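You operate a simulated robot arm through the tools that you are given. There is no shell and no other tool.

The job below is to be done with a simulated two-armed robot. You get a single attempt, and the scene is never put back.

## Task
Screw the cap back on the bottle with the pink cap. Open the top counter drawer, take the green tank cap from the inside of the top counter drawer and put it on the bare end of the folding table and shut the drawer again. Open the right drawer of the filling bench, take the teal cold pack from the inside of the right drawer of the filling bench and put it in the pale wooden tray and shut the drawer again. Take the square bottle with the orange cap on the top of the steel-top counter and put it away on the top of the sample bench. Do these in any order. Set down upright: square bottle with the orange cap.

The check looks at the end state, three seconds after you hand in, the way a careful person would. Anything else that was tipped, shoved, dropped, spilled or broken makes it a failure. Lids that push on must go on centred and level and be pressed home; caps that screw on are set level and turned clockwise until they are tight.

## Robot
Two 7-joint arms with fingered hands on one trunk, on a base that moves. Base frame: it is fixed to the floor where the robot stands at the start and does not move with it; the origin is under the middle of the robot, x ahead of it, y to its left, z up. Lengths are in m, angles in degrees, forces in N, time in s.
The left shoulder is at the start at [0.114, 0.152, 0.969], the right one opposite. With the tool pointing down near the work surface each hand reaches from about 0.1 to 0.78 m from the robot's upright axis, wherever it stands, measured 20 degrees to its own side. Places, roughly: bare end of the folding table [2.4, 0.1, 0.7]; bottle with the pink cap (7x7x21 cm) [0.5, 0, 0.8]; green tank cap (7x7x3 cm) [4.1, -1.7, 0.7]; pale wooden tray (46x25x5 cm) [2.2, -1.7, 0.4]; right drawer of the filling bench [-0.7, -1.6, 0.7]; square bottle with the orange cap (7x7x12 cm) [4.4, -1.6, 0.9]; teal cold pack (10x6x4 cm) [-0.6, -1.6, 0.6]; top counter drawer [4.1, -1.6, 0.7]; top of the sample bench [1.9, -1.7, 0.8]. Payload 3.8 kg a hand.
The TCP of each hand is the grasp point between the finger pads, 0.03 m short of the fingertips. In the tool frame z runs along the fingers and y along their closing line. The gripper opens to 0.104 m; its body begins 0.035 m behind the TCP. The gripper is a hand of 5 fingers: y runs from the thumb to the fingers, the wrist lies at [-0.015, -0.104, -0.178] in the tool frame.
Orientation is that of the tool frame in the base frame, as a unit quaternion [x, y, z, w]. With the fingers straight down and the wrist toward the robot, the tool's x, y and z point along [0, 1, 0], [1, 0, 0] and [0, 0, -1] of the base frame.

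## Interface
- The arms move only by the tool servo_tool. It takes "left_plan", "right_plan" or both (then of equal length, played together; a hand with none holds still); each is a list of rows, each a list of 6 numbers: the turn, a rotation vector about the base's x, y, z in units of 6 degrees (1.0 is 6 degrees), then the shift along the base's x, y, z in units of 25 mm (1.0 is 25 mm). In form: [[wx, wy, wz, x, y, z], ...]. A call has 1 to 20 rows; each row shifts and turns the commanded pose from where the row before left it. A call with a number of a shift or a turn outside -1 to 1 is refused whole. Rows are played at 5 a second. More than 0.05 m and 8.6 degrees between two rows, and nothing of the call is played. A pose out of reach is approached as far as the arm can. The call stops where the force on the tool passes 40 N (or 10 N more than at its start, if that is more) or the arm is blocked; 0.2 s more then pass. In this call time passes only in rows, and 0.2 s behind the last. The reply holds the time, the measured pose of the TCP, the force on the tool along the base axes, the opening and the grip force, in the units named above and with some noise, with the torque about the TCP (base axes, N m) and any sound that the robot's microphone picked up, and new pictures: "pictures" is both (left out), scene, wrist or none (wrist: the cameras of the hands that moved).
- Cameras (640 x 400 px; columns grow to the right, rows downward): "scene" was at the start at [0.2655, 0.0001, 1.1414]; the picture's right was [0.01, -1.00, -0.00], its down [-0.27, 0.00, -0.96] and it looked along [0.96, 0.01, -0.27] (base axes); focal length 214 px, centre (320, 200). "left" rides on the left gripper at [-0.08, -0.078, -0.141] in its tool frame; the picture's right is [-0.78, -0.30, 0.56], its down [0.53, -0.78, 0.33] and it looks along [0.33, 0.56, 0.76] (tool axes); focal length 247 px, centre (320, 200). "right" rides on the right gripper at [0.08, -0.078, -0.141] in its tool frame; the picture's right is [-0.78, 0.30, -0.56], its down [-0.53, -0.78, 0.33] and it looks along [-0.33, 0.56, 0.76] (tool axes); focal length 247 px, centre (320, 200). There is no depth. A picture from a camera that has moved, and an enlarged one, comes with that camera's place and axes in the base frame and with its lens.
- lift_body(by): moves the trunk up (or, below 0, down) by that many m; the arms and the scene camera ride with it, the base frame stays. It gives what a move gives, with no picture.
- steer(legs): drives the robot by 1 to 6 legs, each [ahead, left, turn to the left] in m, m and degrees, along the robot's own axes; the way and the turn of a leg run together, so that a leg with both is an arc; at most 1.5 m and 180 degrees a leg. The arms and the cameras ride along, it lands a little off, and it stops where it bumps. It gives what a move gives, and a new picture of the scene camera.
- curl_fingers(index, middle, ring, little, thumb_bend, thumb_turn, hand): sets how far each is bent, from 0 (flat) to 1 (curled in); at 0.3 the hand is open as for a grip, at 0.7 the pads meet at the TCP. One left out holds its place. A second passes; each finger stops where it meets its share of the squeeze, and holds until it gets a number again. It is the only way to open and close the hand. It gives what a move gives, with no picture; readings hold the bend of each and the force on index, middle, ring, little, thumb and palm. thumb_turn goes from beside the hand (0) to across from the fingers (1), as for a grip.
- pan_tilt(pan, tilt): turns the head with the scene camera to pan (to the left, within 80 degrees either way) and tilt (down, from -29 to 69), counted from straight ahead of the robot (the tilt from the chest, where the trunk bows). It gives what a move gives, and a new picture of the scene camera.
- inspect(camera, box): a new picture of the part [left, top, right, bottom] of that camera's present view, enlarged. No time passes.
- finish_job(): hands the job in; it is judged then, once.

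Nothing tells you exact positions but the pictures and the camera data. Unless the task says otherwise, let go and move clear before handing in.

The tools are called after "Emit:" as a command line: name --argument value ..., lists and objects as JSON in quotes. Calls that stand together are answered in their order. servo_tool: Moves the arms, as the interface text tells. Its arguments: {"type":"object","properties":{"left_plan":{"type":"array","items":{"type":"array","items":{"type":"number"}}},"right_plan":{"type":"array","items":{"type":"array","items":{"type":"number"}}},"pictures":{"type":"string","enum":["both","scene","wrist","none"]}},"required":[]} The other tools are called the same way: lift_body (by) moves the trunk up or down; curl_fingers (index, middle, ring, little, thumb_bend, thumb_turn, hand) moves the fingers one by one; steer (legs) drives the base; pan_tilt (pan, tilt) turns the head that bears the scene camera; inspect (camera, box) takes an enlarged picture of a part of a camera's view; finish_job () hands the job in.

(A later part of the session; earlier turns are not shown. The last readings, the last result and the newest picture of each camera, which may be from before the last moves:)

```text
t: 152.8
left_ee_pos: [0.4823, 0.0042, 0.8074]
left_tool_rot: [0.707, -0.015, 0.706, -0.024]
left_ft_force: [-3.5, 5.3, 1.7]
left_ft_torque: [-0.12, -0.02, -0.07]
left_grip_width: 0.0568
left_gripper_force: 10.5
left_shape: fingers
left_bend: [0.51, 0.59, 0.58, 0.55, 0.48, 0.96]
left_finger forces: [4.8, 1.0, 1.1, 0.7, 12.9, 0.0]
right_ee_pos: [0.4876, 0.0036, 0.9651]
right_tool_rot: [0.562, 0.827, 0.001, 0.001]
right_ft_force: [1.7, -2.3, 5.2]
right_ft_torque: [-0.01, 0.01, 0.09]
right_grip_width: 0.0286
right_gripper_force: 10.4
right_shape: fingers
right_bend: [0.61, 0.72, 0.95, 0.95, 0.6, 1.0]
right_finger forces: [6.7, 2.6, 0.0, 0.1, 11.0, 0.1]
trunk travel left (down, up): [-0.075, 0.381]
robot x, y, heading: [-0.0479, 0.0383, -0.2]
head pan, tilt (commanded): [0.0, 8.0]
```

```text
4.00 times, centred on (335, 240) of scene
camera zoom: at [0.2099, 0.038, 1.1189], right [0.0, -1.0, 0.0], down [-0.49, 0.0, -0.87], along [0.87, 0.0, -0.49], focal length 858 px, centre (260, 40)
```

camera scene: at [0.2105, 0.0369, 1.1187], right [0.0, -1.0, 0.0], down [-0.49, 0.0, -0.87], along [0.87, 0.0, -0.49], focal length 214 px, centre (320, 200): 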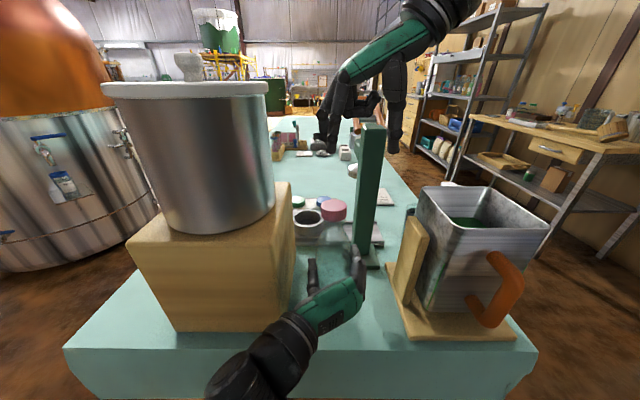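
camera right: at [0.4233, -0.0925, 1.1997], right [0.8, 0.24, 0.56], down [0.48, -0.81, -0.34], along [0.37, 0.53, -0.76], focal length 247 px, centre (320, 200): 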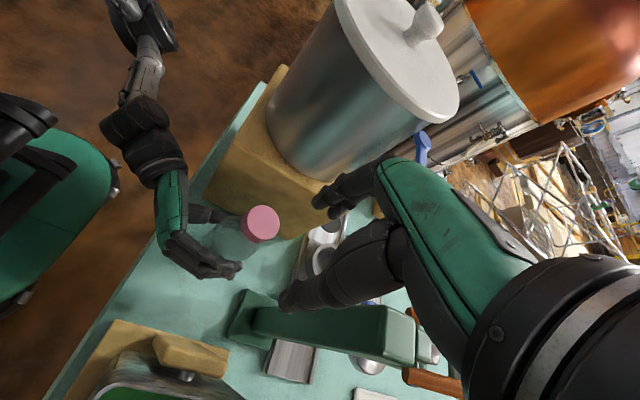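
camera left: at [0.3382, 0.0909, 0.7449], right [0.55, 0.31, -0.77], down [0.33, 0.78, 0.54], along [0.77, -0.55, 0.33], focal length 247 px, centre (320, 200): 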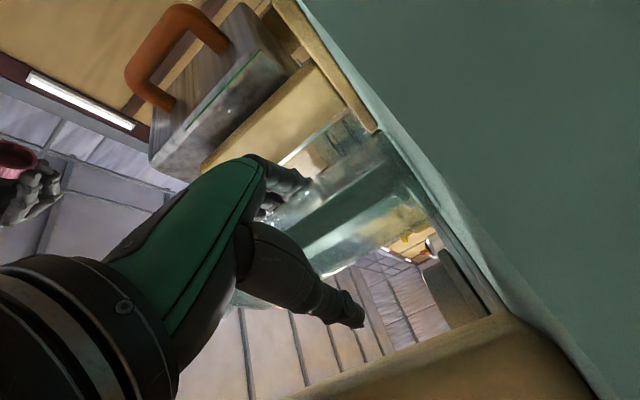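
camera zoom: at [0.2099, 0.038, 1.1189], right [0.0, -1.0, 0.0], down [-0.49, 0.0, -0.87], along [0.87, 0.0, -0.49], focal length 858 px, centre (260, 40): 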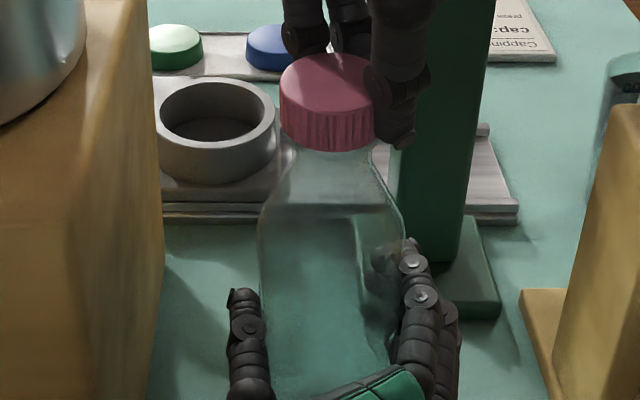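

The fingers now slip on a cap that no longer turns: it is tight. I'll release with both hands and withdraw.

Emit:
curl_fingers --hand "right" --index 0.4 --middle 0.4 --thumb_bend 0.4 --thumb_turn 0.98

Emit:
servo_tool --right_plan '[[0, 0, 0, 0, 0, 0.6], [0, 0, 0, 0, 0, 0.9], [0, 0, 0, 0, 0, 0.9], [0, 0, 0, 0, 0, 0.9], [0, 0, 0, -0.6, -0.3, 0.6], [0, 0, 0, -0.8, -0.4, 0.3], [0, 0, 0, -0.8, -0.4, 0]]' --pictures "none"

Emit:
curl_fingers --hand "left" --index 0.35 --middle 0.35 --ring 0.35 --little 0.35 --thumb_bend 0.36

Emit:
inspect --camera "scene" --box '[280, 170, 400, 310]'

```text
t: 153.8
left_ee_pos: [0.4833, 0.004, 0.8072]
left_tool_rot: [0.707, -0.016, 0.707, -0.024]
left_ft_force: [0.0, -1.1, 1.5]
left_ft_torque: [-0.03, 0.07, -0.02]
left_grip_width: 0.0566
left_gripper_force: 11.7
left_shape: fingers
left_bend: [0.51, 0.59, 0.58, 0.55, 0.48, 0.96]
left_finger forces: [5.8, 1.6, 2.0, 2.0, 10.8, 0.0]
right_ee_pos: [0.4884, 0.0038, 0.9639]
right_tool_rot: [0.561, 0.828, 0.002, 0.0]
right_ft_force: [-0.3, -0.1, 0.2]
right_ft_torque: [0.0, -0.02, 0.0]
right_grip_width: 0.0777
right_gripper_force: 0.0
right_shape: fingers
right_bend: [0.4, 0.4, 0.95, 0.95, 0.4, 0.97]
right_finger forces: [0.0, 0.0, 0.0, 0.0, 0.1, 0.0]
trunk travel left (down, up): [-0.075, 0.381]
robot x, y, heading: [-0.053, 0.0389, 0.1]
head pan, tilt (commanded): [0.0, 8.0]
```

```text
t: 155.4
left_ee_pos: [0.4834, 0.0028, 0.8077]
left_tool_rot: [0.707, -0.015, 0.707, -0.024]
left_ft_force: [0.7, -0.8, 1.8]
left_ft_torque: [0.03, 0.03, 0.02]
left_grip_width: 0.0568
left_gripper_force: 10.9
left_shape: fingers
left_bend: [0.51, 0.59, 0.58, 0.55, 0.48, 0.96]
left_finger forces: [5.6, 1.7, 1.9, 1.9, 10.8, 0.0]
right_ee_pos: [0.4336, -0.0222, 1.0696]
right_tool_rot: [0.561, 0.828, 0.0, 0.0]
right_ft_force: [0.4, 0.5, -0.3]
right_ft_torque: [0.03, 0.01, 0.0]
right_grip_width: 0.078
right_gripper_force: 0.0
right_shape: fingers
right_bend: [0.4, 0.4, 0.95, 0.95, 0.4, 0.97]
right_finger forces: [0.0, 0.0, 0.0, 0.0, 0.0, 0.0]
trunk travel left (down, up): [-0.075, 0.381]
robot x, y, heading: [-0.0534, 0.0409, 0.1]
head pan, tilt (commanded): [0.0, 8.0]
```

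```text
t: 156.4
left_ee_pos: [0.4843, 0.0033, 0.8078]
left_tool_rot: [0.707, -0.016, 0.706, -0.024]
left_ft_force: [0.3, 0.2, 1.2]
left_ft_torque: [0.01, 0.0, 0.02]
left_grip_width: 0.089
left_gripper_force: 0.0
left_shape: fingers
left_bend: [0.35, 0.35, 0.35, 0.35, 0.36, 0.97]
left_finger forces: [0.1, 0.1, 0.1, 0.0, 0.0, 0.1]
right_ee_pos: [0.434, -0.023, 1.0693]
right_tool_rot: [0.562, 0.827, 0.0, 0.001]
right_ft_force: [0.0, -0.4, -0.1]
right_ft_torque: [-0.03, -0.03, 0.02]
right_grip_width: 0.0778
right_gripper_force: 0.0
right_shape: fingers
right_bend: [0.4, 0.4, 0.95, 0.95, 0.4, 0.97]
right_finger forces: [0.0, 0.1, 0.0, 0.0, 0.1, 0.1]
trunk travel left (down, up): [-0.075, 0.381]
robot x, y, heading: [-0.0576, 0.0417, 0.0]
head pan, tilt (commanded): [0.0, 8.0]
```

```text
2.86 times, centred on (340, 240) of scene
camera zoom: at [0.2107, 0.0376, 1.1186], right [0.0, -1.0, 0.0], down [-0.49, 0.0, -0.87], along [0.87, 0.0, -0.49], focal length 613 px, centre (263, 86)
```

zoom: 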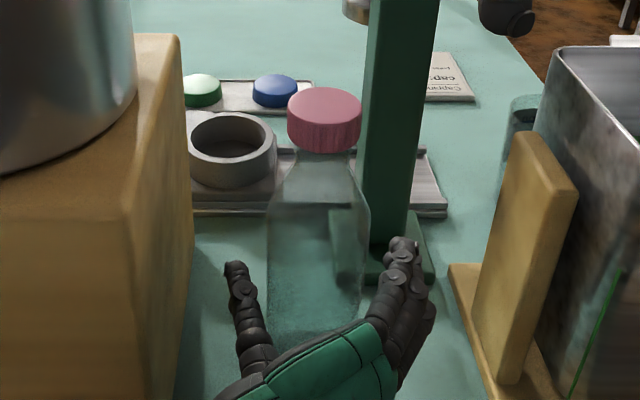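

Emit:
inspect --camera "scene" --box '[312, 192, 352, 232]'

Emit:
steer --legs '[[-0.3, 0, 0]]'

Emit:
inspect --camera "scene" --box '[240, 120, 440, 300]'

```text
10.00 times, centred on (332, 212) of scene
camera zoom: at [0.2107, 0.0376, 1.1186], right [0.0, -1.0, 0.0], down [-0.49, 0.0, -0.87], along [0.87, 0.0, -0.49], focal length 2145 px, centre (200, 80)
```

zoom: 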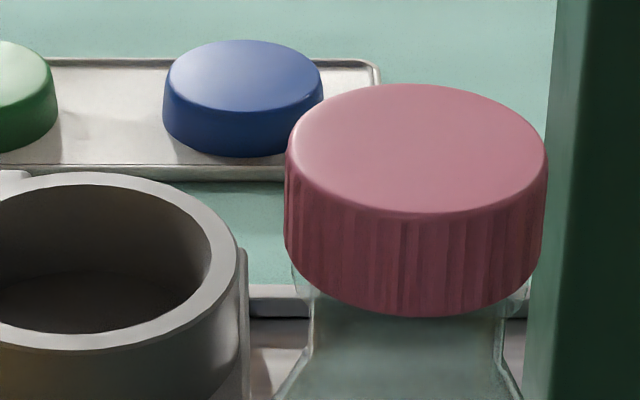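

```text
t: 158.4
left_ee_pos: [0.1889, 0.0047, 0.808]
left_tool_rot: [0.707, -0.016, 0.707, -0.024]
left_ft_force: [-0.1, -0.5, 0.0]
left_ft_torque: [0.0, -0.01, -0.02]
left_grip_width: 0.0888
left_gripper_force: 0.1
left_shape: fingers
left_bend: [0.35, 0.35, 0.35, 0.35, 0.36, 0.97]
left_finger forces: [0.0, 0.0, 0.0, 0.0, 0.0, 0.0]
right_ee_pos: [0.1406, -0.0226, 1.0692]
right_tool_rot: [0.561, 0.828, 0.001, 0.001]
right_ft_force: [-0.7, 0.4, 0.3]
right_ft_torque: [0.02, -0.01, 0.01]
right_grip_width: 0.0776
right_gripper_force: 0.1
right_shape: fingers
right_bend: [0.4, 0.4, 0.95, 0.95, 0.4, 0.97]
right_finger forces: [0.1, 0.0, 0.1, 0.0, 0.0, 0.0]
trunk travel left (down, up): [-0.075, 0.381]
robot x, y, heading: [-0.3445, 0.0351, -0.1]
head pan, tilt (commanded): [0.0, 8.0]
camera scene: at [-0.0842, 0.0376, 1.1188], right [0.0, -1.0, 0.0], down [-0.49, 0.0, -0.87], along [0.87, 0.0, -0.49], focal length 214 px, centre (320, 200)
```

scene: 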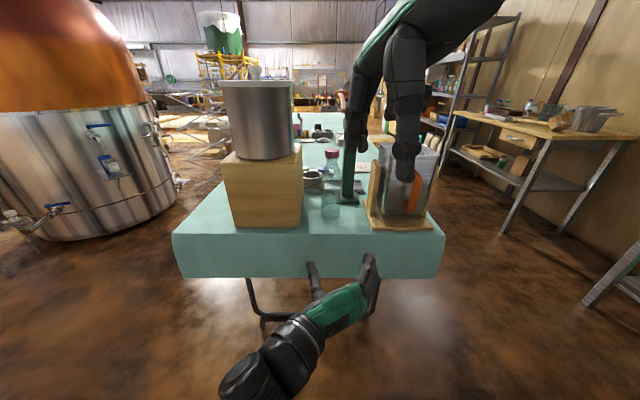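

```text
2.22 times, centred on (340, 210) of scene
camera zoom: at [-0.0842, 0.0376, 1.1188], right [0.0, -1.0, 0.0], down [-0.49, 0.0, -0.87], along [0.87, 0.0, -0.49], focal length 477 px, centre (276, 178)
```

zoom: 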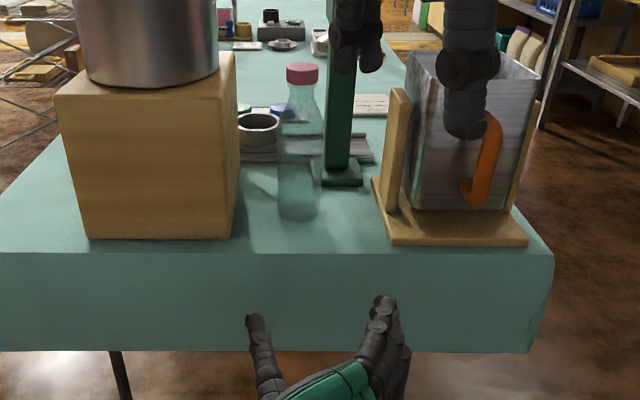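

Emit:
inspect --camera "scene" --box '[312, 140, 352, 220]'

Emit:
inspect --camera "scene" --box '[320, 142, 346, 164]'

```text
5.00 times, centred on (332, 180) of scene
camera zoom: at [-0.0842, 0.0376, 1.1188], right [0.0, -1.0, 0.0], down [-0.49, 0.0, -0.87], along [0.87, 0.0, -0.49], focal length 1072 px, centre (260, 300)
```

zoom: 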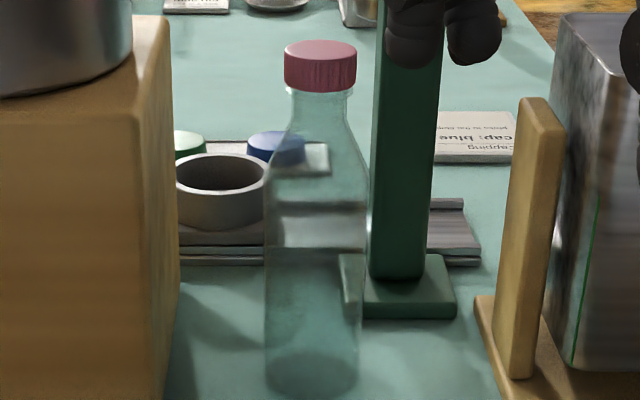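

```text
16.00 times, centred on (333, 153) of scene
camera zoom: at [-0.0842, 0.0376, 1.1188], right [0.0, -1.0, 0.0], down [-0.49, 0.0, -0.87], along [0.87, 0.0, -0.49], focal length 3432 px, centre (112, 952)
```

zoom: 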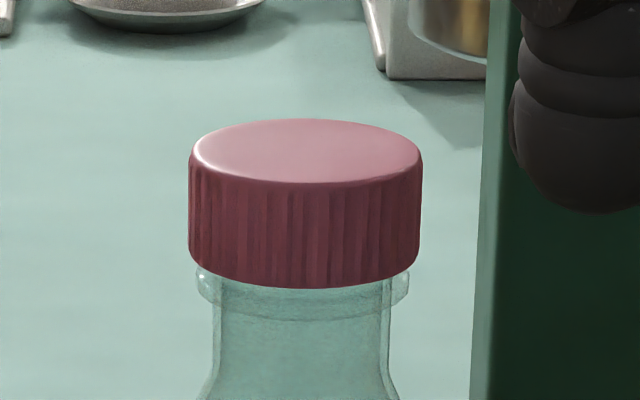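

The close view shows the cap level and seated down on the neck bead. Bottle done. Now I'll bring both hands back to a neutral carrying pose before driving to the filling bench.

Emit:
servo_tool --left_plan '[[-0.45, 0, 0, 0, 0, 0], [-0.577, 0.577, 0.577, -0.2, 0.33, 0.6], [-0.577, 0.577, 0.577, -0.2, 0.33, 0.6], [-0.577, 0.577, 0.577, -0.2, 0.33, 0.6], [-0.577, 0.577, 0.577, -0.2, 0.33, 0.6], [-0.577, 0.577, 0.577, -0.2, 0.33, 0.6], [-0.577, 0.577, 0.577, -0.2, 0.33, 0.8], [-0.577, 0.577, 0.577, -0.2, 0.33, 0.8], [-0.577, 0.577, 0.577, -0.2, 0.33, 0.8], [-0.577, 0.577, 0.577, -0.2, 0.33, 0.8], [-0.577, 0.577, 0.577, -0.2, 0.33, 0.8], [-0.577, 0.577, 0.577, -0.2, 0.33, 0.8], [-0.577, 0.577, 0.577, -0.2, 0.33, 0.8], [-0.577, 0.577, 0.577, -0.2, 0.33, 0.8], [-0.577, 0.577, 0.577, -0.2, 0.33, 0.8], [-0.577, 0.577, 0.577, -0.2, 0.33, 0.8], [-0.577, 0.577, 0.577, -0.2, 0.33, 0.8], [-0.577, 0.577, 0.577, -0.2, 0.33, 0.8], [-0.577, 0.577, 0.577, -0.2, 0.33, 0.8], [-0.577, 0.577, 0.577, -0.2, 0.33, 0.8]]' --right_plan '[[0, 0, -0.3, -0.1, -0.8, 0.2], [0, 0, -0.3, -0.1, -0.8, 0.2], [0, 0, -0.3, -0.1, -0.8, 0.2], [0, 0, -0.3, -0.1, -0.8, 0.2], [0, 0, -0.3, -0.1, -0.8, 0.2], [0, 0, -0.3, -0.1, -0.8, 0.2], [0, 0, -0.3, -0.1, -0.8, 0.2], [0, 0, -0.3, -0.1, -0.8, 0.2], [0, 0, -0.3, -0.1, -0.8, 0.2], [0, 0, -0.3, -0.1, -0.8, 0.2], [0, 0, -0.3, -0.1, -0.2, 0.2], [0, 0, -0.3, 0, 0, 0], [0, 0, 0, 0, 0, 0], [0, 0, 0, 0, 0, 0], [0, 0, 0, 0, 0, 0], [0, 0, 0, 0, 0, 0], [0, 0, 0, 0, 0, 0], [0, 0, 0, 0, 0, 0], [0, 0, 0, 0, 0, 0], [0, 0, 0, 0, 0, 0]]' --pictures "scene"

Emit:
curl_fingers --hand "right" --index 0.3 --middle 0.3 --ring 0.3 --little 0.3 --thumb_bend 0.3 --thumb_turn 0.98

Emit:
pan_tilt --pan -75 --tilt 15

```text
t: 162.6
left_ee_pos: [0.3014, 0.1488, 1.0023]
left_tool_rot: [0.73, 0.682, 0.039, -0.003]
left_ft_force: [-1.1, -0.7, -0.4]
left_ft_torque: [0.02, 0.01, -0.02]
left_grip_width: 0.0893
left_gripper_force: 0.1
left_shape: fingers
left_bend: [0.35, 0.35, 0.35, 0.35, 0.36, 0.97]
left_finger forces: [0.1, 0.1, 0.1, 0.1, 0.0, 0.0]
left hand out of reach, approached as far as the arm can: row 12, 13, 14, 15, 16, 17, 18, 19, 20
right_ee_pos: [0.1138, -0.2288, 1.1246]
right_tool_rot: [0.706, 0.708, 0.001, -0.001]
right_ft_force: [0.3, -0.2, 0.5]
right_ft_torque: [0.03, 0.02, -0.02]
right_grip_width: 0.0779
right_gripper_force: 0.1
right_shape: fingers
right_bend: [0.4, 0.4, 0.95, 0.95, 0.4, 0.97]
right_finger forces: [0.0, 0.0, 0.1, 0.0, 0.0, 0.0]
trunk travel left (down, up): [-0.075, 0.381]
robot x, y, heading: [-0.3457, 0.0412, -0.1]
head pan, tilt (commanded): [0.0, 8.0]
camera scene: at [-0.0835, 0.0376, 1.1186], right [0.0, -1.0, 0.0], down [-0.49, 0.0, -0.87], along [0.87, 0.0, -0.49], focal length 214 px, centre (320, 200)
```

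scene: 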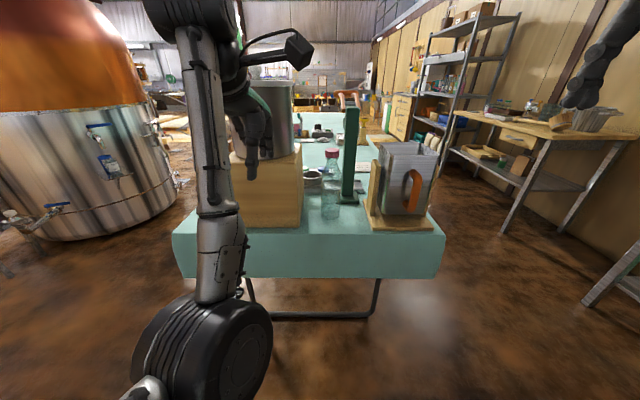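

```text
t: 163.6
left_ee_pos: [0.3009, 0.1488, 1.0023]
left_tool_rot: [0.731, 0.681, 0.039, -0.005]
left_ft_force: [0.1, 0.1, -0.1]
left_ft_torque: [0.03, -0.05, 0.02]
left_grip_width: 0.0892
left_gripper_force: 0.1
left_shape: fingers
left_bend: [0.35, 0.35, 0.35, 0.35, 0.36, 0.97]
left_finger forces: [0.0, 0.0, 0.0, 0.0, 0.1, 0.1]
right_ee_pos: [0.1158, -0.2282, 1.1239]
right_tool_rot: [0.707, 0.708, 0.0, 0.0]
right_ft_force: [0.1, -0.4, 0.4]
right_ft_torque: [-0.05, -0.01, 0.0]
right_grip_width: 0.1031
right_gripper_force: 0.0
right_shape: fingers
right_bend: [0.3, 0.3, 0.3, 0.3, 0.3, 0.96]
right_finger forces: [0.0, 0.0, 0.0, 0.0, 0.0, 0.0]
trunk travel left (down, up): [-0.075, 0.381]
robot x, y, heading: [-0.3424, 0.041, 0.1]
head pan, tilt (commanded): [0.0, 8.0]
```

```text
t: 165.1
left_ee_pos: [0.3009, 0.1492, 1.002]
left_tool_rot: [0.73, 0.682, 0.04, -0.003]
left_ft_force: [-0.3, 0.0, 0.1]
left_ft_torque: [-0.01, 0.01, -0.01]
left_grip_width: 0.0893
left_gripper_force: 0.0
left_shape: fingers
left_bend: [0.35, 0.35, 0.35, 0.35, 0.36, 0.97]
left_finger forces: [0.0, 0.1, 0.0, 0.1, 0.0, 0.0]
right_ee_pos: [0.1138, -0.2279, 1.1248]
right_tool_rot: [0.706, 0.708, 0.0, -0.001]
right_ft_force: [-0.3, -0.1, 0.2]
right_ft_torque: [-0.02, 0.0, 0.01]
right_grip_width: 0.103
right_gripper_force: 0.0
right_shape: fingers
right_bend: [0.3, 0.3, 0.3, 0.3, 0.3, 0.96]
right_finger forces: [0.0, 0.0, 0.0, 0.0, 0.0, 0.1]
trunk travel left (down, up): [-0.075, 0.381]
robot x, y, heading: [-0.3432, 0.0396, 0.0]
head pan, tilt (commanded): [-75.0, 15.0]
camera scene: at [-0.1513, -0.0528, 1.1333], right [-0.9, -0.26, 0.36], down [-0.42, 0.25, -0.87], along [0.14, -0.93, -0.33], focal length 214 px, centre (320, 200)
```

scene: 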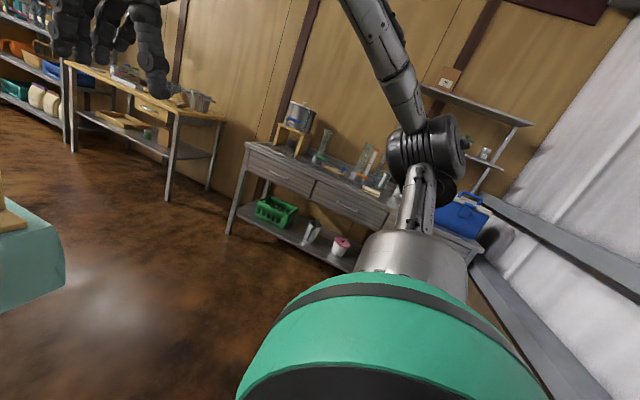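

The left arm ended in an awkward elbow posture. I'll take it back along the path it originally came by.

Emit:
servo_tool --left_plan '[[0.577, -0.577, -0.577, -0.3, -0.2, -0.2], [0.577, -0.577, -0.577, -0.3, -0.3, -0.3], [0.577, -0.577, -0.577, -0.3, -0.3, -0.4], [0.577, -0.577, -0.577, -0.3, -0.3, -0.5], [0.577, -0.577, -0.577, -0.3, -0.3, -0.6], [0.577, -0.577, -0.577, -0.3, -0.3, -0.6], [0.577, -0.577, -0.577, -0.3, -0.3, -0.6], [0.577, -0.577, -0.577, -0.3, -0.3, -0.6], [0.577, -0.577, -0.577, -0.3, -0.3, -0.6], [0.577, -0.577, -0.577, -0.3, -0.3, -0.6], [0.577, -0.577, -0.577, 0, -0.3, -0.6], [0.577, -0.577, -0.577, 0, -0.3, -0.6], [0.577, -0.577, -0.577, 0, -0.3, -0.6], [0.577, -0.577, -0.577, 0, -0.3, -0.5], [0.577, -0.577, -0.577, 0, -0.3, 0], [0.577, -0.577, -0.577, 0, -0.3, 0]]' --pictures "none"

Emit:
pan_tilt --pan 10 --tilt 30

```text
t: 168.5
left_ee_pos: [0.2263, 0.033, 0.8221]
left_tool_rot: [0.763, 0.127, 0.634, -0.008]
left_ft_force: [-0.5, 0.5, -1.4]
left_ft_torque: [0.0, 0.01, -0.02]
left_grip_width: 0.0891
left_gripper_force: 0.0
left_shape: fingers
left_bend: [0.35, 0.35, 0.35, 0.35, 0.36, 0.97]
left_finger forces: [0.0, 0.1, 0.0, 0.0, 0.1, 0.0]
right_ee_pos: [0.1138, -0.2273, 1.1247]
right_tool_rot: [0.707, 0.708, 0.0, 0.0]
right_ft_force: [-0.5, 0.6, -0.4]
right_ft_torque: [0.0, 0.0, -0.01]
right_grip_width: 0.103
right_gripper_force: 0.0
right_shape: fingers
right_bend: [0.3, 0.3, 0.3, 0.3, 0.3, 0.96]
right_finger forces: [0.1, 0.1, 0.1, 0.0, 0.1, 0.0]
trunk travel left (down, up): [-0.075, 0.381]
robot x, y, heading: [-0.345, 0.0377, -0.0]
head pan, tilt (commanded): [-75.0, 15.0]
```

```text
t: 170.1
left_ee_pos: [0.2264, 0.0337, 0.8222]
left_tool_rot: [0.764, 0.129, 0.632, -0.008]
left_ft_force: [0.5, 0.7, -0.2]
left_ft_torque: [0.0, 0.0, 0.0]
left_grip_width: 0.0891
left_gripper_force: 0.0
left_shape: fingers
left_bend: [0.35, 0.35, 0.35, 0.35, 0.36, 0.97]
left_finger forces: [0.1, 0.1, 0.0, 0.0, 0.0, 0.0]
right_ee_pos: [0.1145, -0.228, 1.1246]
right_tool_rot: [0.706, 0.708, 0.001, 0.001]
right_ft_force: [-0.3, 0.0, -1.1]
right_ft_torque: [0.01, 0.01, -0.02]
right_grip_width: 0.1029
right_gripper_force: 0.0
right_shape: fingers
right_bend: [0.3, 0.3, 0.3, 0.3, 0.3, 0.96]
right_finger forces: [0.1, 0.0, 0.0, 0.0, 0.0, 0.1]
trunk travel left (down, up): [-0.075, 0.381]
robot x, y, heading: [-0.3443, 0.0403, 0.1]
head pan, tilt (commanded): [10.0, 30.0]
camera scene: at [-0.1, 0.0532, 1.0869], right [0.16, -0.98, -0.06], down [-0.78, -0.09, -0.62], along [0.61, 0.15, -0.78], focal length 214 px, centre (320, 200)
```

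scene: 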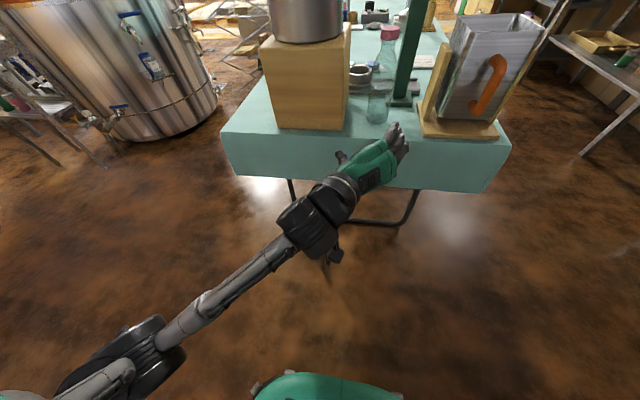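

Emit:
servo_tool --left_plan '[[-0.577, 0.577, 0.577, -0.1, 0.25, 0.96], [-0.577, 0.577, 0.577, -0.1, 0.25, 0.96], [-0.577, 0.577, 0.577, -0.1, 0.25, 0.96], [-0.577, 0.577, 0.577, -0.1, 0.25, 0.96], [-0.577, 0.577, 0.577, -0.1, 0.25, 0.96], [-0.577, 0.577, 0.577, -0.1, 0.25, 0.96], [-0.577, 0.577, 0.577, -0.3, 0.2, 0.9], [-0.577, 0.577, 0.577, -0.3, 0.2, 0.9], [-0.577, 0.577, 0.577, -0.3, 0.2, 0.9], [-0.577, 0.577, 0.577, -0.3, 0.2, 0.9]]' --pictures "scene"

```text
t: 172.3
left_ee_pos: [0.2108, 0.0894, 1.0357]
left_tool_rot: [0.809, 0.513, 0.289, -0.005]
left_ft_force: [0.3, -0.1, 0.3]
left_ft_torque: [-0.02, 0.04, -0.01]
left_grip_width: 0.089
left_gripper_force: 0.1
left_shape: fingers
left_bend: [0.35, 0.35, 0.35, 0.35, 0.36, 0.97]
left_finger forces: [0.0, 0.0, 0.0, 0.1, 0.0, 0.1]
left hand out of reach, approached as far as the arm can: row 10
right_ee_pos: [0.1161, -0.2277, 1.1232]
right_tool_rot: [0.707, 0.707, 0.0, 0.0]
right_ft_force: [0.3, -0.5, -0.4]
right_ft_torque: [-0.04, 0.03, 0.02]
right_grip_width: 0.1027
right_gripper_force: 0.1
right_shape: fingers
right_bend: [0.3, 0.3, 0.3, 0.3, 0.3, 0.96]
right_finger forces: [0.0, 0.0, 0.0, 0.0, 0.0, 0.0]
trunk travel left (down, up): [-0.075, 0.381]
robot x, y, heading: [-0.3462, 0.0392, -0.1]
head pan, tilt (commanded): [10.0, 30.0]
camera scene: at [-0.0991, 0.0537, 1.0865], right [0.16, -0.98, -0.06], down [-0.78, -0.09, -0.62], along [0.61, 0.15, -0.78], focal length 214 px, centre (320, 200)
```

scene: 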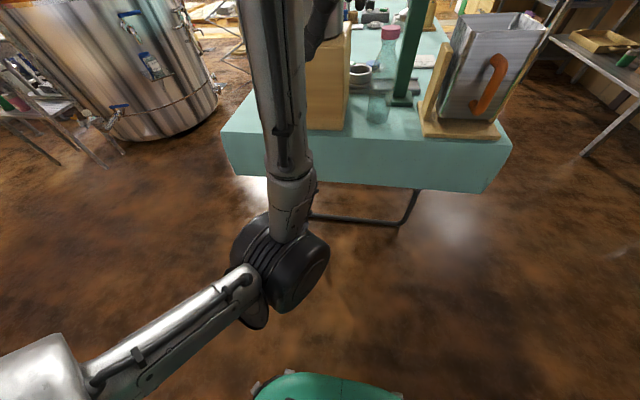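

Emit:
servo_tool --left_plan '[[0.577, -0.577, -0.577, 0.3, -0.2, -0.9], [0.577, -0.577, -0.577, 0.3, -0.2, -0.9], [0.577, -0.577, -0.577, 0.3, -0.2, -0.9], [0.577, -0.577, -0.577, 0.1, -0.25, -0.96], [0.577, -0.577, -0.577, 0.1, -0.25, -0.96], [0.577, -0.577, -0.577, 0.1, -0.25, -0.96], [0.577, -0.577, -0.577, 0.1, -0.25, -0.96], [0.577, -0.577, -0.577, 0.1, -0.25, -0.96], [0.577, -0.577, -0.577, 0.1, -0.25, -0.9]]' --pictures "none"

Emit:
servo_tool --left_plan '[[-0.577, 0.577, 0.577, -0.15, 0.24, -0.3], [-0.577, 0.577, 0.577, -0.15, 0.24, -0.3], [-0.577, 0.577, 0.577, -0.15, 0.24, -0.3], [-0.577, 0.577, 0.577, -0.15, 0.24, -0.3], [-0.577, 0.577, 0.577, -0.15, 0.24, -0.3], [-0.577, 0.577, 0.577, -0.15, 0.24, -0.3], [-0.577, 0.577, 0.577, -0.15, 0.24, -0.3], [-0.577, 0.577, 0.577, -0.15, 0.24, -0.3]]' --pictures "scene"

```text
t: 174.3
left_ee_pos: [0.2517, 0.0357, 0.8275]
left_tool_rot: [0.777, 0.17, 0.606, -0.006]
left_ft_force: [-0.3, 0.9, 0.3]
left_ft_torque: [0.0, -0.02, -0.02]
left_grip_width: 0.0889
left_gripper_force: 0.1
left_shape: fingers
left_bend: [0.35, 0.35, 0.35, 0.35, 0.36, 0.97]
left_finger forces: [0.0, 0.1, 0.0, 0.1, 0.0, 0.0]
right_ee_pos: [0.1136, -0.2267, 1.125]
right_tool_rot: [0.707, 0.708, 0.0, 0.0]
right_ft_force: [0.0, 0.6, -0.3]
right_ft_torque: [0.0, -0.05, -0.03]
right_grip_width: 0.1031
right_gripper_force: 0.1
right_shape: fingers
right_bend: [0.3, 0.3, 0.3, 0.3, 0.3, 0.96]
right_finger forces: [0.1, 0.1, 0.1, 0.0, 0.0, 0.0]
trunk travel left (down, up): [-0.075, 0.381]
robot x, y, heading: [-0.3495, 0.0368, -0.0]
head pan, tilt (commanded): [10.0, 30.0]
```

```text
t: 176.1
left_ee_pos: [0.2237, 0.0981, 0.7629]
left_tool_rot: [0.809, 0.474, 0.346, -0.024]
left_ft_force: [0.2, -0.5, 0.7]
left_ft_torque: [0.03, 0.01, 0.0]
left_grip_width: 0.089
left_gripper_force: 0.1
left_shape: fingers
left_bend: [0.35, 0.35, 0.35, 0.35, 0.36, 0.97]
left_finger forces: [0.0, 0.0, 0.0, 0.1, 0.1, 0.0]
right_ee_pos: [0.1143, -0.2275, 1.1244]
right_tool_rot: [0.707, 0.707, 0.0, 0.0]
right_ft_force: [0.4, 0.2, 1.1]
right_ft_torque: [0.01, 0.0, -0.02]
right_grip_width: 0.1029
right_gripper_force: 0.1
right_shape: fingers
right_bend: [0.3, 0.3, 0.3, 0.3, 0.3, 0.96]
right_finger forces: [0.0, 0.1, 0.0, 0.1, 0.0, 0.1]
trunk travel left (down, up): [-0.075, 0.381]
robot x, y, heading: [-0.347, 0.0365, -0.0]
head pan, tilt (commanded): [10.0, 30.0]
camera scene: at [-0.0999, 0.0534, 1.0869], right [0.16, -0.98, -0.06], down [-0.78, -0.09, -0.62], along [0.61, 0.15, -0.78], focal length 214 px, centre (320, 200)
```

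scene: 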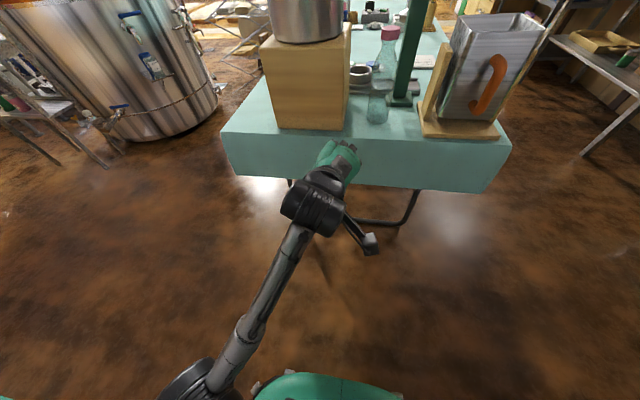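

Emit:
servo_tool --left_plan '[[-0.577, 0.577, 0.577, 0, 0.2, 0], [-0.577, 0.577, 0.577, 0, 0.2, 0], [-0.577, 0.577, 0.577, 0, 0.2, 0.1], [-0.577, 0.577, 0.577, 0, 0.2, 0.2], [-0.577, 0.577, 0.577, 0, 0.2, 0.3], [-0.577, 0.577, 0.577, 0, 0.1, 0.4], [-0.577, 0.577, 0.577, 0, 0, 0.4]]' --pictures "scene"

```text
t: 176.8
left_ee_pos: [0.2208, 0.137, 0.7421]
left_tool_rot: [0.792, 0.541, 0.275, -0.07]
left_ft_force: [-0.9, 0.4, -0.7]
left_ft_torque: [0.01, 0.01, 0.01]
left_grip_width: 0.0894
left_gripper_force: 0.1
left_shape: fingers
left_bend: [0.35, 0.35, 0.35, 0.35, 0.36, 0.97]
left_finger forces: [0.0, 0.0, 0.0, 0.1, 0.0, 0.1]
right_ee_pos: [0.114, -0.2286, 1.1235]
right_tool_rot: [0.707, 0.707, 0.0, 0.0]
right_ft_force: [-0.9, -0.2, -0.4]
right_ft_torque: [-0.03, 0.01, -0.01]
right_grip_width: 0.1029
right_gripper_force: 0.0
right_shape: fingers
right_bend: [0.3, 0.3, 0.3, 0.3, 0.3, 0.96]
right_finger forces: [0.1, 0.1, 0.0, 0.1, 0.0, 0.0]
trunk travel left (down, up): [-0.075, 0.381]
robot x, y, heading: [-0.3465, 0.0366, 0.0]
head pan, tilt (commanded): [10.0, 30.0]
stopped in row 3 (left hand): the arm was blocked; the commanded pose is now the measured one
camera scene: at [-0.0994, 0.0532, 1.0862], right [0.16, -0.98, -0.06], down [-0.78, -0.09, -0.62], along [0.61, 0.15, -0.78], focal length 214 px, centre (320, 200)
```

scene: 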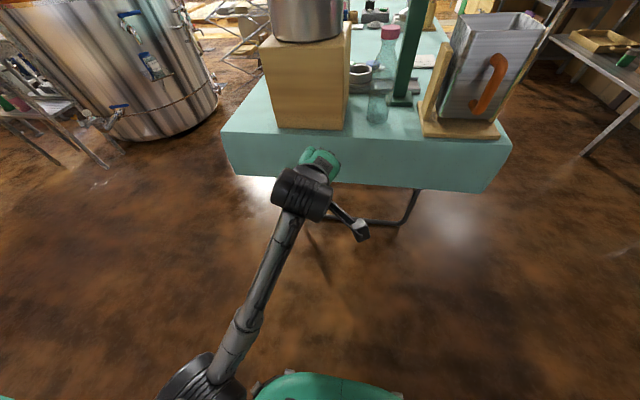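

Emit:
servo_tool --left_plan '[[0, 0, 0, 0.2, 0.7, 0.5], [0, 0, 0, 0.2, 0.7, 0.5], [0, 0, 0, 0.2, 0.7, 0.5], [0, 0, 0, 0.2, 0.7, 0.5], [0, 0, 0, 0, 0.5, 0.5], [0, 0, 0, 0, 0.5, 0.5]]' --pictures "scene"

```text
t: 178.2
left_ee_pos: [0.2399, 0.2307, 0.8168]
left_tool_rot: [0.792, 0.541, 0.275, -0.07]
left_ft_force: [0.0, -0.2, 0.3]
left_ft_torque: [-0.01, 0.01, 0.03]
left_grip_width: 0.0894
left_gripper_force: 0.0
left_shape: fingers
left_bend: [0.35, 0.35, 0.35, 0.35, 0.36, 0.97]
left_finger forces: [0.0, 0.0, 0.1, 0.0, 0.0, 0.1]
right_ee_pos: [0.114, -0.2285, 1.1244]
right_tool_rot: [0.706, 0.708, 0.001, 0.001]
right_ft_force: [0.2, -0.4, 0.2]
right_ft_torque: [0.01, 0.05, -0.01]
right_grip_width: 0.103
right_gripper_force: 0.0
right_shape: fingers
right_bend: [0.3, 0.3, 0.3, 0.3, 0.3, 0.96]
right_finger forces: [0.1, 0.0, 0.0, 0.0, 0.0, 0.1]
trunk travel left (down, up): [-0.075, 0.381]
robot x, y, heading: [-0.3517, 0.0414, 0.1]
head pan, tilt (commanded): [10.0, 30.0]
camera scene: at [-0.1001, 0.0535, 1.0869], right [0.16, -0.98, -0.06], down [-0.78, -0.09, -0.62], along [0.61, 0.15, -0.78], focal length 214 px, centre (320, 200)
```

scene: 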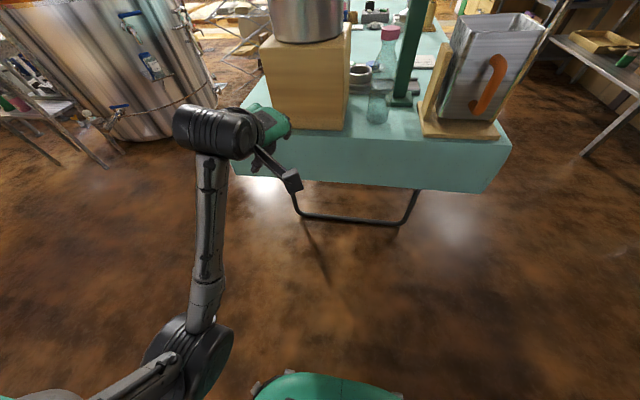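

Emit:
servo_tool --left_plan '[[-0.59, 0.352, 0.431, -0.2, 0, 0.5], [-0.59, 0.352, 0.431, -0.2, 0, 0.5], [-0.59, 0.352, 0.431, -0.2, 0, 0.5], [-0.59, 0.352, 0.431, -0.2, 0, 0.5], [-0.59, 0.352, 0.431, -0.2, 0, 0.5], [-0.59, 0.352, 0.431, -0.2, 0, 0.5], [-0.59, 0.352, 0.431, -0.2, 0, 0.5], [-0.59, 0.352, 0.431, -0.2, 0, 0.5]]' --pictures "scene"

```text
t: 180.0
left_ee_pos: [0.2222, 0.2575, 0.8813]
left_tool_rot: [0.722, 0.691, 0.038, -0.01]
left_ft_force: [0.3, -0.2, 0.7]
left_ft_torque: [0.02, -0.01, -0.04]
left_grip_width: 0.0891
left_gripper_force: 0.0
left_shape: fingers
left_bend: [0.35, 0.35, 0.35, 0.35, 0.36, 0.98]
left_finger forces: [0.1, 0.1, 0.1, 0.0, 0.0, 0.1]
left hand out of reach, approached as far as the arm can: row 6, 7, 8
right_ee_pos: [0.114, -0.2283, 1.1249]
right_tool_rot: [0.706, 0.708, 0.002, 0.0]
right_ft_force: [0.1, 0.4, -0.3]
right_ft_torque: [0.0, 0.01, 0.0]
right_grip_width: 0.1032
right_gripper_force: 0.1
right_shape: fingers
right_bend: [0.3, 0.3, 0.3, 0.3, 0.3, 0.96]
right_finger forces: [0.0, 0.0, 0.1, 0.0, 0.0, 0.0]
trunk travel left (down, up): [-0.075, 0.381]
robot x, y, heading: [-0.3468, 0.0378, -0.0]
head pan, tilt (commanded): [10.0, 30.0]
camera scene: at [-0.1004, 0.0526, 1.087], right [0.16, -0.98, -0.06], down [-0.78, -0.09, -0.62], along [0.61, 0.15, -0.78], focal length 214 px, centre (320, 200)
```

scene: 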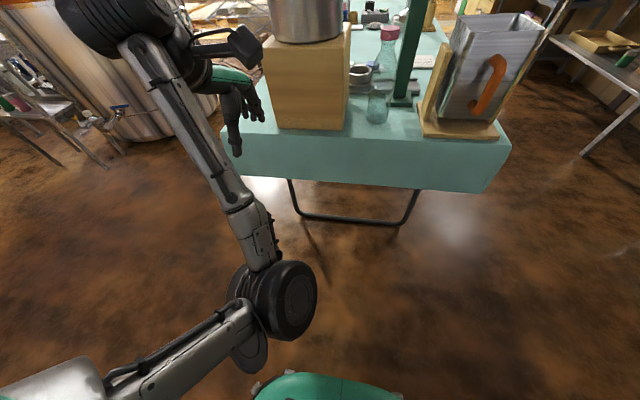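

The elbow is still swung inward. I'll back off from the table for room and stretch the left arm out straight, then bring it back.

Emit:
steer --legs '[[-0.45, 0, 0]]'

Emit:
servo_tool --left_plan '[[0, 0, 0, 0.6, 0.3, 0.7], [0, 0, 0, 0.6, 0.3, 0.7], [0, 0, 0, 0.6, 0.3, 0.7], [0, 0, 0, 0.6, 0.3, 0.7], [0, 0, 0, 0.6, 0.3, 0.7], [0, 0, 0, 0.6, 0.3, 0.7], [0, 0, 0, 0.6, 0.3, 0.7], [0, 0, 0, 0.6, 0.3, 0.7], [0, 0, 0, 0.6, 0.3, 0.7], [0, 0, 0, 0.6, 0.3, 0.7]]' --pictures "scene"

```text
t: 182.7
left_ee_pos: [-0.1439, 0.2569, 0.8809]
left_tool_rot: [0.722, 0.69, 0.036, -0.01]
left_ft_force: [0.5, -0.5, -1.2]
left_ft_torque: [0.0, 0.04, -0.04]
left_grip_width: 0.0893
left_gripper_force: 0.0
left_shape: fingers
left_bend: [0.35, 0.35, 0.35, 0.35, 0.36, 0.98]
left_finger forces: [0.1, 0.1, 0.0, 0.1, 0.0, 0.0]
right_ee_pos: [-0.2501, -0.229, 1.1245]
right_tool_rot: [0.705, 0.709, 0.0, 0.002]
right_ft_force: [0.9, -0.2, -0.9]
right_ft_torque: [-0.01, 0.13, 0.01]
right_grip_width: 0.1033
right_gripper_force: 0.1
right_shape: fingers
right_bend: [0.3, 0.3, 0.3, 0.3, 0.3, 0.96]
right_finger forces: [0.0, 0.0, 0.1, 0.0, 0.1, 0.0]
trunk travel left (down, up): [-0.075, 0.381]
robot x, y, heading: [-0.7086, 0.0336, 0.1]
head pan, tilt (commanded): [10.0, 30.0]
stopped in leg 1: the robot was blocked; the commanded pose is now the measured one
camera scene: at [-0.4533, 0.0525, 1.0837], right [0.16, -0.98, -0.06], down [-0.78, -0.09, -0.62], along [0.6, 0.15, -0.79], focal length 214 px, centre (320, 200)
```

scene: 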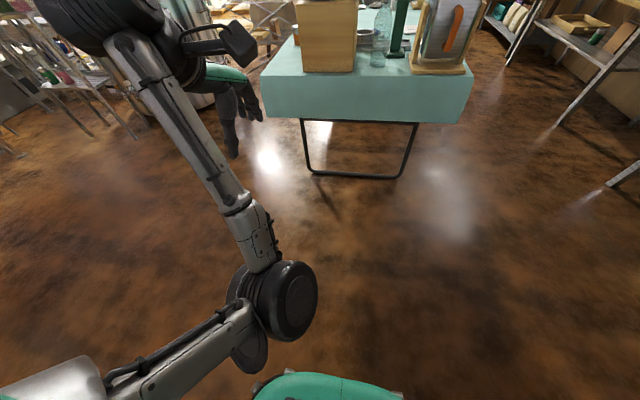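

```text
t: 184.9
left_ee_pos: [0.01, 0.3321, 1.0568]
left_tool_rot: [0.722, 0.69, 0.04, -0.007]
left_ft_force: [0.4, -0.2, -0.2]
left_ft_torque: [0.0, -0.01, -0.05]
left_grip_width: 0.0895
left_gripper_force: 0.1
left_shape: fingers
left_bend: [0.35, 0.35, 0.35, 0.35, 0.36, 0.98]
left_finger forces: [0.0, 0.0, 0.1, 0.0, 0.0, 0.0]
left hand out of reach, approached as far as the arm can: row 1
right_ee_pos: [-0.2602, -0.2296, 1.1291]
right_tool_rot: [0.706, 0.708, 0.004, 0.005]
right_ft_force: [-0.1, 1.3, 0.5]
right_ft_torque: [-0.01, 0.02, 0.01]
right_grip_width: 0.1034
right_gripper_force: 0.0
right_shape: fingers
right_bend: [0.3, 0.3, 0.3, 0.3, 0.3, 0.96]
right_finger forces: [0.1, 0.0, 0.0, 0.0, 0.0, 0.1]
trunk travel left (down, up): [-0.075, 0.381]
robot x, y, heading: [-0.7096, 0.0347, -0.0]
head pan, tilt (commanded): [10.0, 30.0]
camera scene: at [-0.4624, 0.0515, 1.087], right [0.16, -0.98, -0.06], down [-0.78, -0.09, -0.62], along [0.61, 0.15, -0.78], focal length 214 px, centre (320, 200)
```

scene: 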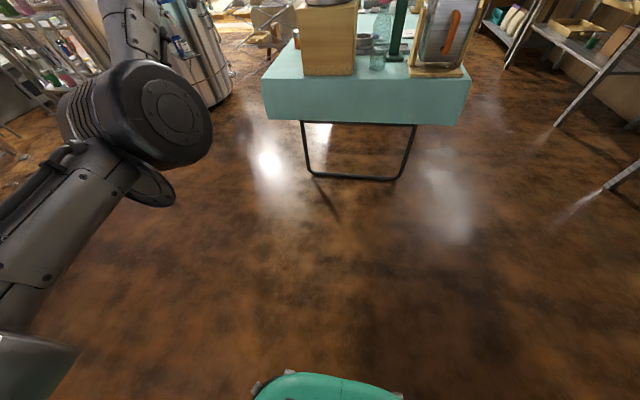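

Something behind stopped the base (x≈-0.71), so I'll move forward a little, and bring the left hand back toward its home pose.

Emit:
steer --legs '[[0.15, 0, 0]]'

Emit:
servo_tool --left_plan '[[0, 0, 0, -0.4, -0.2, 0.5], [0, 0, 0, -0.4, -0.2, 0.5], [0, 0, 0, -0.5, -0.3, 0.5], [0, 0, 0, -0.5, -0.3, 0.5], [0, 0, 0, -0.6, -0.4, 0.4], [0, 0, 0, -0.6, -0.4, 0.3], [0, 0, 0, -0.6, -0.4, 0.2], [0, 0, 0, -0.6, -0.4, 0.2], [0, 0, 0, -0.6, -0.4, 0.1], [0, 0, 0, -0.6, -0.4, 0]]' --pictures "scene"

```text
t: 186.2
left_ee_pos: [0.1607, 0.3293, 1.0569]
left_tool_rot: [0.723, 0.689, 0.04, -0.007]
left_ft_force: [0.1, -0.7, -0.4]
left_ft_torque: [0.01, 0.01, 0.01]
left_grip_width: 0.0895
left_gripper_force: 0.1
left_shape: fingers
left_bend: [0.35, 0.35, 0.35, 0.35, 0.36, 0.98]
left_finger forces: [0.1, 0.0, 0.1, 0.1, 0.1, 0.0]
right_ee_pos: [-0.1111, -0.2313, 1.1296]
right_tool_rot: [0.707, 0.707, 0.004, 0.004]
right_ft_force: [0.2, 0.7, 0.3]
right_ft_torque: [0.0, 0.03, 0.01]
right_grip_width: 0.1034
right_gripper_force: 0.0
right_shape: fingers
right_bend: [0.3, 0.3, 0.3, 0.3, 0.3, 0.96]
right_finger forces: [0.0, 0.0, 0.1, 0.0, 0.1, 0.0]
trunk travel left (down, up): [-0.075, 0.381]
robot x, y, heading: [-0.5556, 0.0368, -0.1]
head pan, tilt (commanded): [10.0, 30.0]
camera scene: at [-0.3125, 0.0507, 1.087], right [0.16, -0.98, -0.06], down [-0.78, -0.09, -0.62], along [0.61, 0.15, -0.78], focal length 214 px, centre (320, 200)
```

scene: 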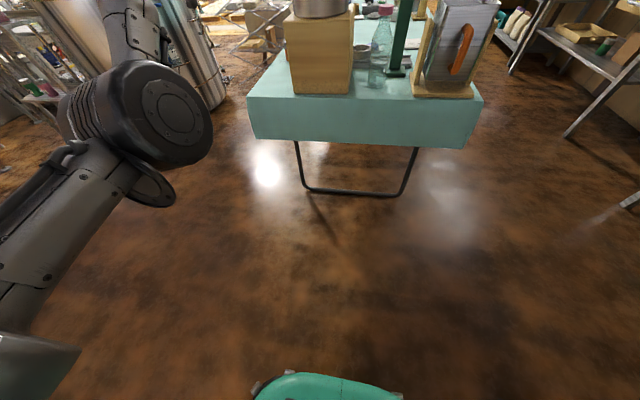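

```text
t: 188.4
left_ee_pos: [0.0695, 0.2619, 1.1468]
left_tool_rot: [0.723, 0.69, 0.04, -0.008]
left_ft_force: [0.1, -1.4, -0.2]
left_ft_torque: [0.0, 0.01, 0.0]
left_grip_width: 0.0893
left_gripper_force: 0.1
left_shape: fingers
left_bend: [0.35, 0.35, 0.35, 0.35, 0.36, 0.98]
left_finger forces: [0.1, 0.0, 0.0, 0.0, 0.0, 0.0]
left hand out of reach, approached as far as the arm can: row 8, 9, 10
right_ee_pos: [-0.1119, -0.2308, 1.1309]
right_tool_rot: [0.707, 0.707, 0.004, 0.004]
right_ft_force: [0.4, -0.4, -0.7]
right_ft_torque: [0.0, 0.02, 0.01]
right_grip_width: 0.1034
right_gripper_force: 0.1
right_shape: fingers
right_bend: [0.3, 0.3, 0.3, 0.3, 0.3, 0.96]
right_finger forces: [0.0, 0.0, 0.1, 0.1, 0.0, 0.1]
trunk travel left (down, up): [-0.075, 0.381]
robot x, y, heading: [-0.5584, 0.0312, 0.0]
head pan, tilt (commanded): [10.0, 30.0]
camera scene: at [-0.3129, 0.0506, 1.0869], right [0.16, -0.98, -0.06], down [-0.78, -0.09, -0.62], along [0.61, 0.15, -0.78], focal length 214 px, centre (320, 200)
```

scene: 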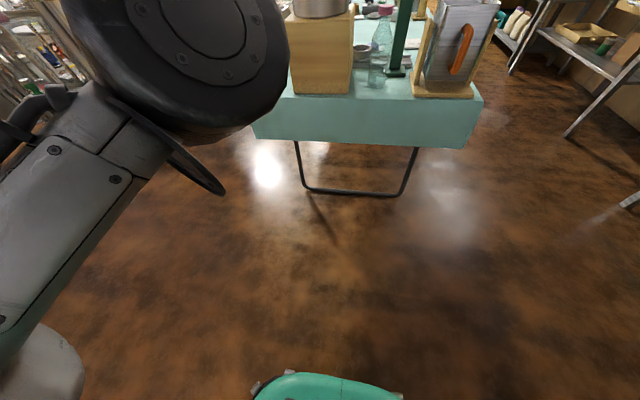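

Emit:
pan_tilt --pan 45 --tilt 10

```text
t: 189.4
left_ee_pos: [0.0701, 0.2621, 1.1476]
left_tool_rot: [0.724, 0.689, 0.04, -0.007]
left_ft_force: [-0.3, -0.4, 0.4]
left_ft_torque: [0.0, 0.02, -0.02]
left_grip_width: 0.0896
left_gripper_force: 0.1
left_shape: fingers
left_bend: [0.35, 0.35, 0.35, 0.35, 0.36, 0.98]
left_finger forces: [0.0, 0.0, 0.0, 0.1, 0.0, 0.0]
right_ee_pos: [-0.1109, -0.2307, 1.1301]
right_tool_rot: [0.707, 0.707, 0.004, 0.005]
right_ft_force: [-0.1, -0.2, 0.7]
right_ft_torque: [-0.02, 0.01, 0.01]
right_grip_width: 0.1034
right_gripper_force: 0.1
right_shape: fingers
right_bend: [0.3, 0.3, 0.3, 0.3, 0.3, 0.96]
right_finger forces: [0.0, 0.0, 0.0, 0.0, 0.0, 0.0]
trunk travel left (down, up): [-0.075, 0.381]
robot x, y, heading: [-0.5553, 0.0368, -0.1]
head pan, tilt (commanded): [45.0, 10.0]
camera scene: at [-0.3225, 0.1007, 1.1255], right [0.66, -0.71, -0.26], down [-0.48, -0.12, -0.87], along [0.58, 0.7, -0.42], focal length 214 px, centre (320, 200)
```

scene: 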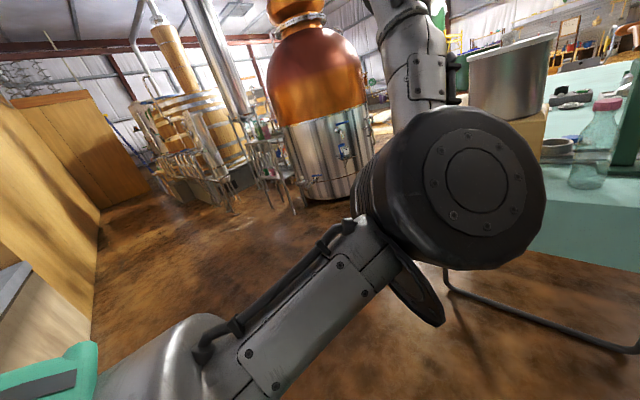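

Emit:
servo_tool --left_plan '[[0, 0, 0.67, -0.5, 1, -0.2], [0, 0, 0.67, -0.5, 1, -0.2], [0, 0, 0.67, -0.5, 1, -0.2], [0, 0, 0.67, -0.5, 1, -0.2], [0, 0, 0.67, -0.5, 1, -0.2], [0, 0, 0.67, -0.5, 1, -0.2], [0, 0, 0.67, -0.6, 1, -0.2], [0, 0, 0.67, -0.6, 1, -0.2], [0, 0, 0.67, -0.7, 1, -0.2], [0, 0, 0.67, -0.7, 1, -0.2], [0, 0, 0.67, -0.7, 1, -0.2], [0, 0, 0.67, -0.7, 1, -0.2], [0, 0, 0.67, -0.7, 1, -0.2], [0, 0, 0.67, -0.7, 1, -0.2]]' --pictures "scene"

```text
t: 192.4
left_ee_pos: [-0.1437, 0.6131, 1.0788]
left_tool_rot: [0.312, 0.949, 0.032, -0.025]
left_ft_force: [-0.4, -1.3, 0.5]
left_ft_torque: [-0.01, 0.0, 0.01]
left_grip_width: 0.0893
left_gripper_force: 0.0
left_shape: fingers
left_bend: [0.35, 0.35, 0.35, 0.35, 0.36, 0.98]
left_finger forces: [0.0, 0.0, 0.0, 0.0, 0.1, 0.1]
right_ee_pos: [-0.1114, -0.2305, 1.1301]
right_tool_rot: [0.707, 0.707, 0.004, 0.005]
right_ft_force: [0.2, 0.6, 0.4]
right_ft_torque: [-0.02, -0.02, 0.0]
right_grip_width: 0.1035
right_gripper_force: 0.1
right_shape: fingers
right_bend: [0.3, 0.3, 0.3, 0.3, 0.3, 0.96]
right_finger forces: [0.0, 0.0, 0.0, 0.0, 0.0, 0.1]
trunk travel left (down, up): [-0.075, 0.381]
robot x, y, heading: [-0.5599, 0.039, -0.0]
head pan, tilt (commanded): [45.0, 10.0]
camera scene: at [-0.3227, 0.1016, 1.1255], right [0.66, -0.71, -0.26], down [-0.48, -0.12, -0.87], along [0.58, 0.7, -0.42], focal length 214 px, centre (320, 200)
```

scene: 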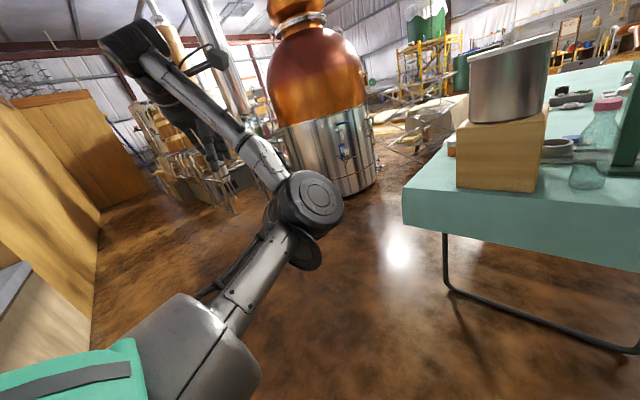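

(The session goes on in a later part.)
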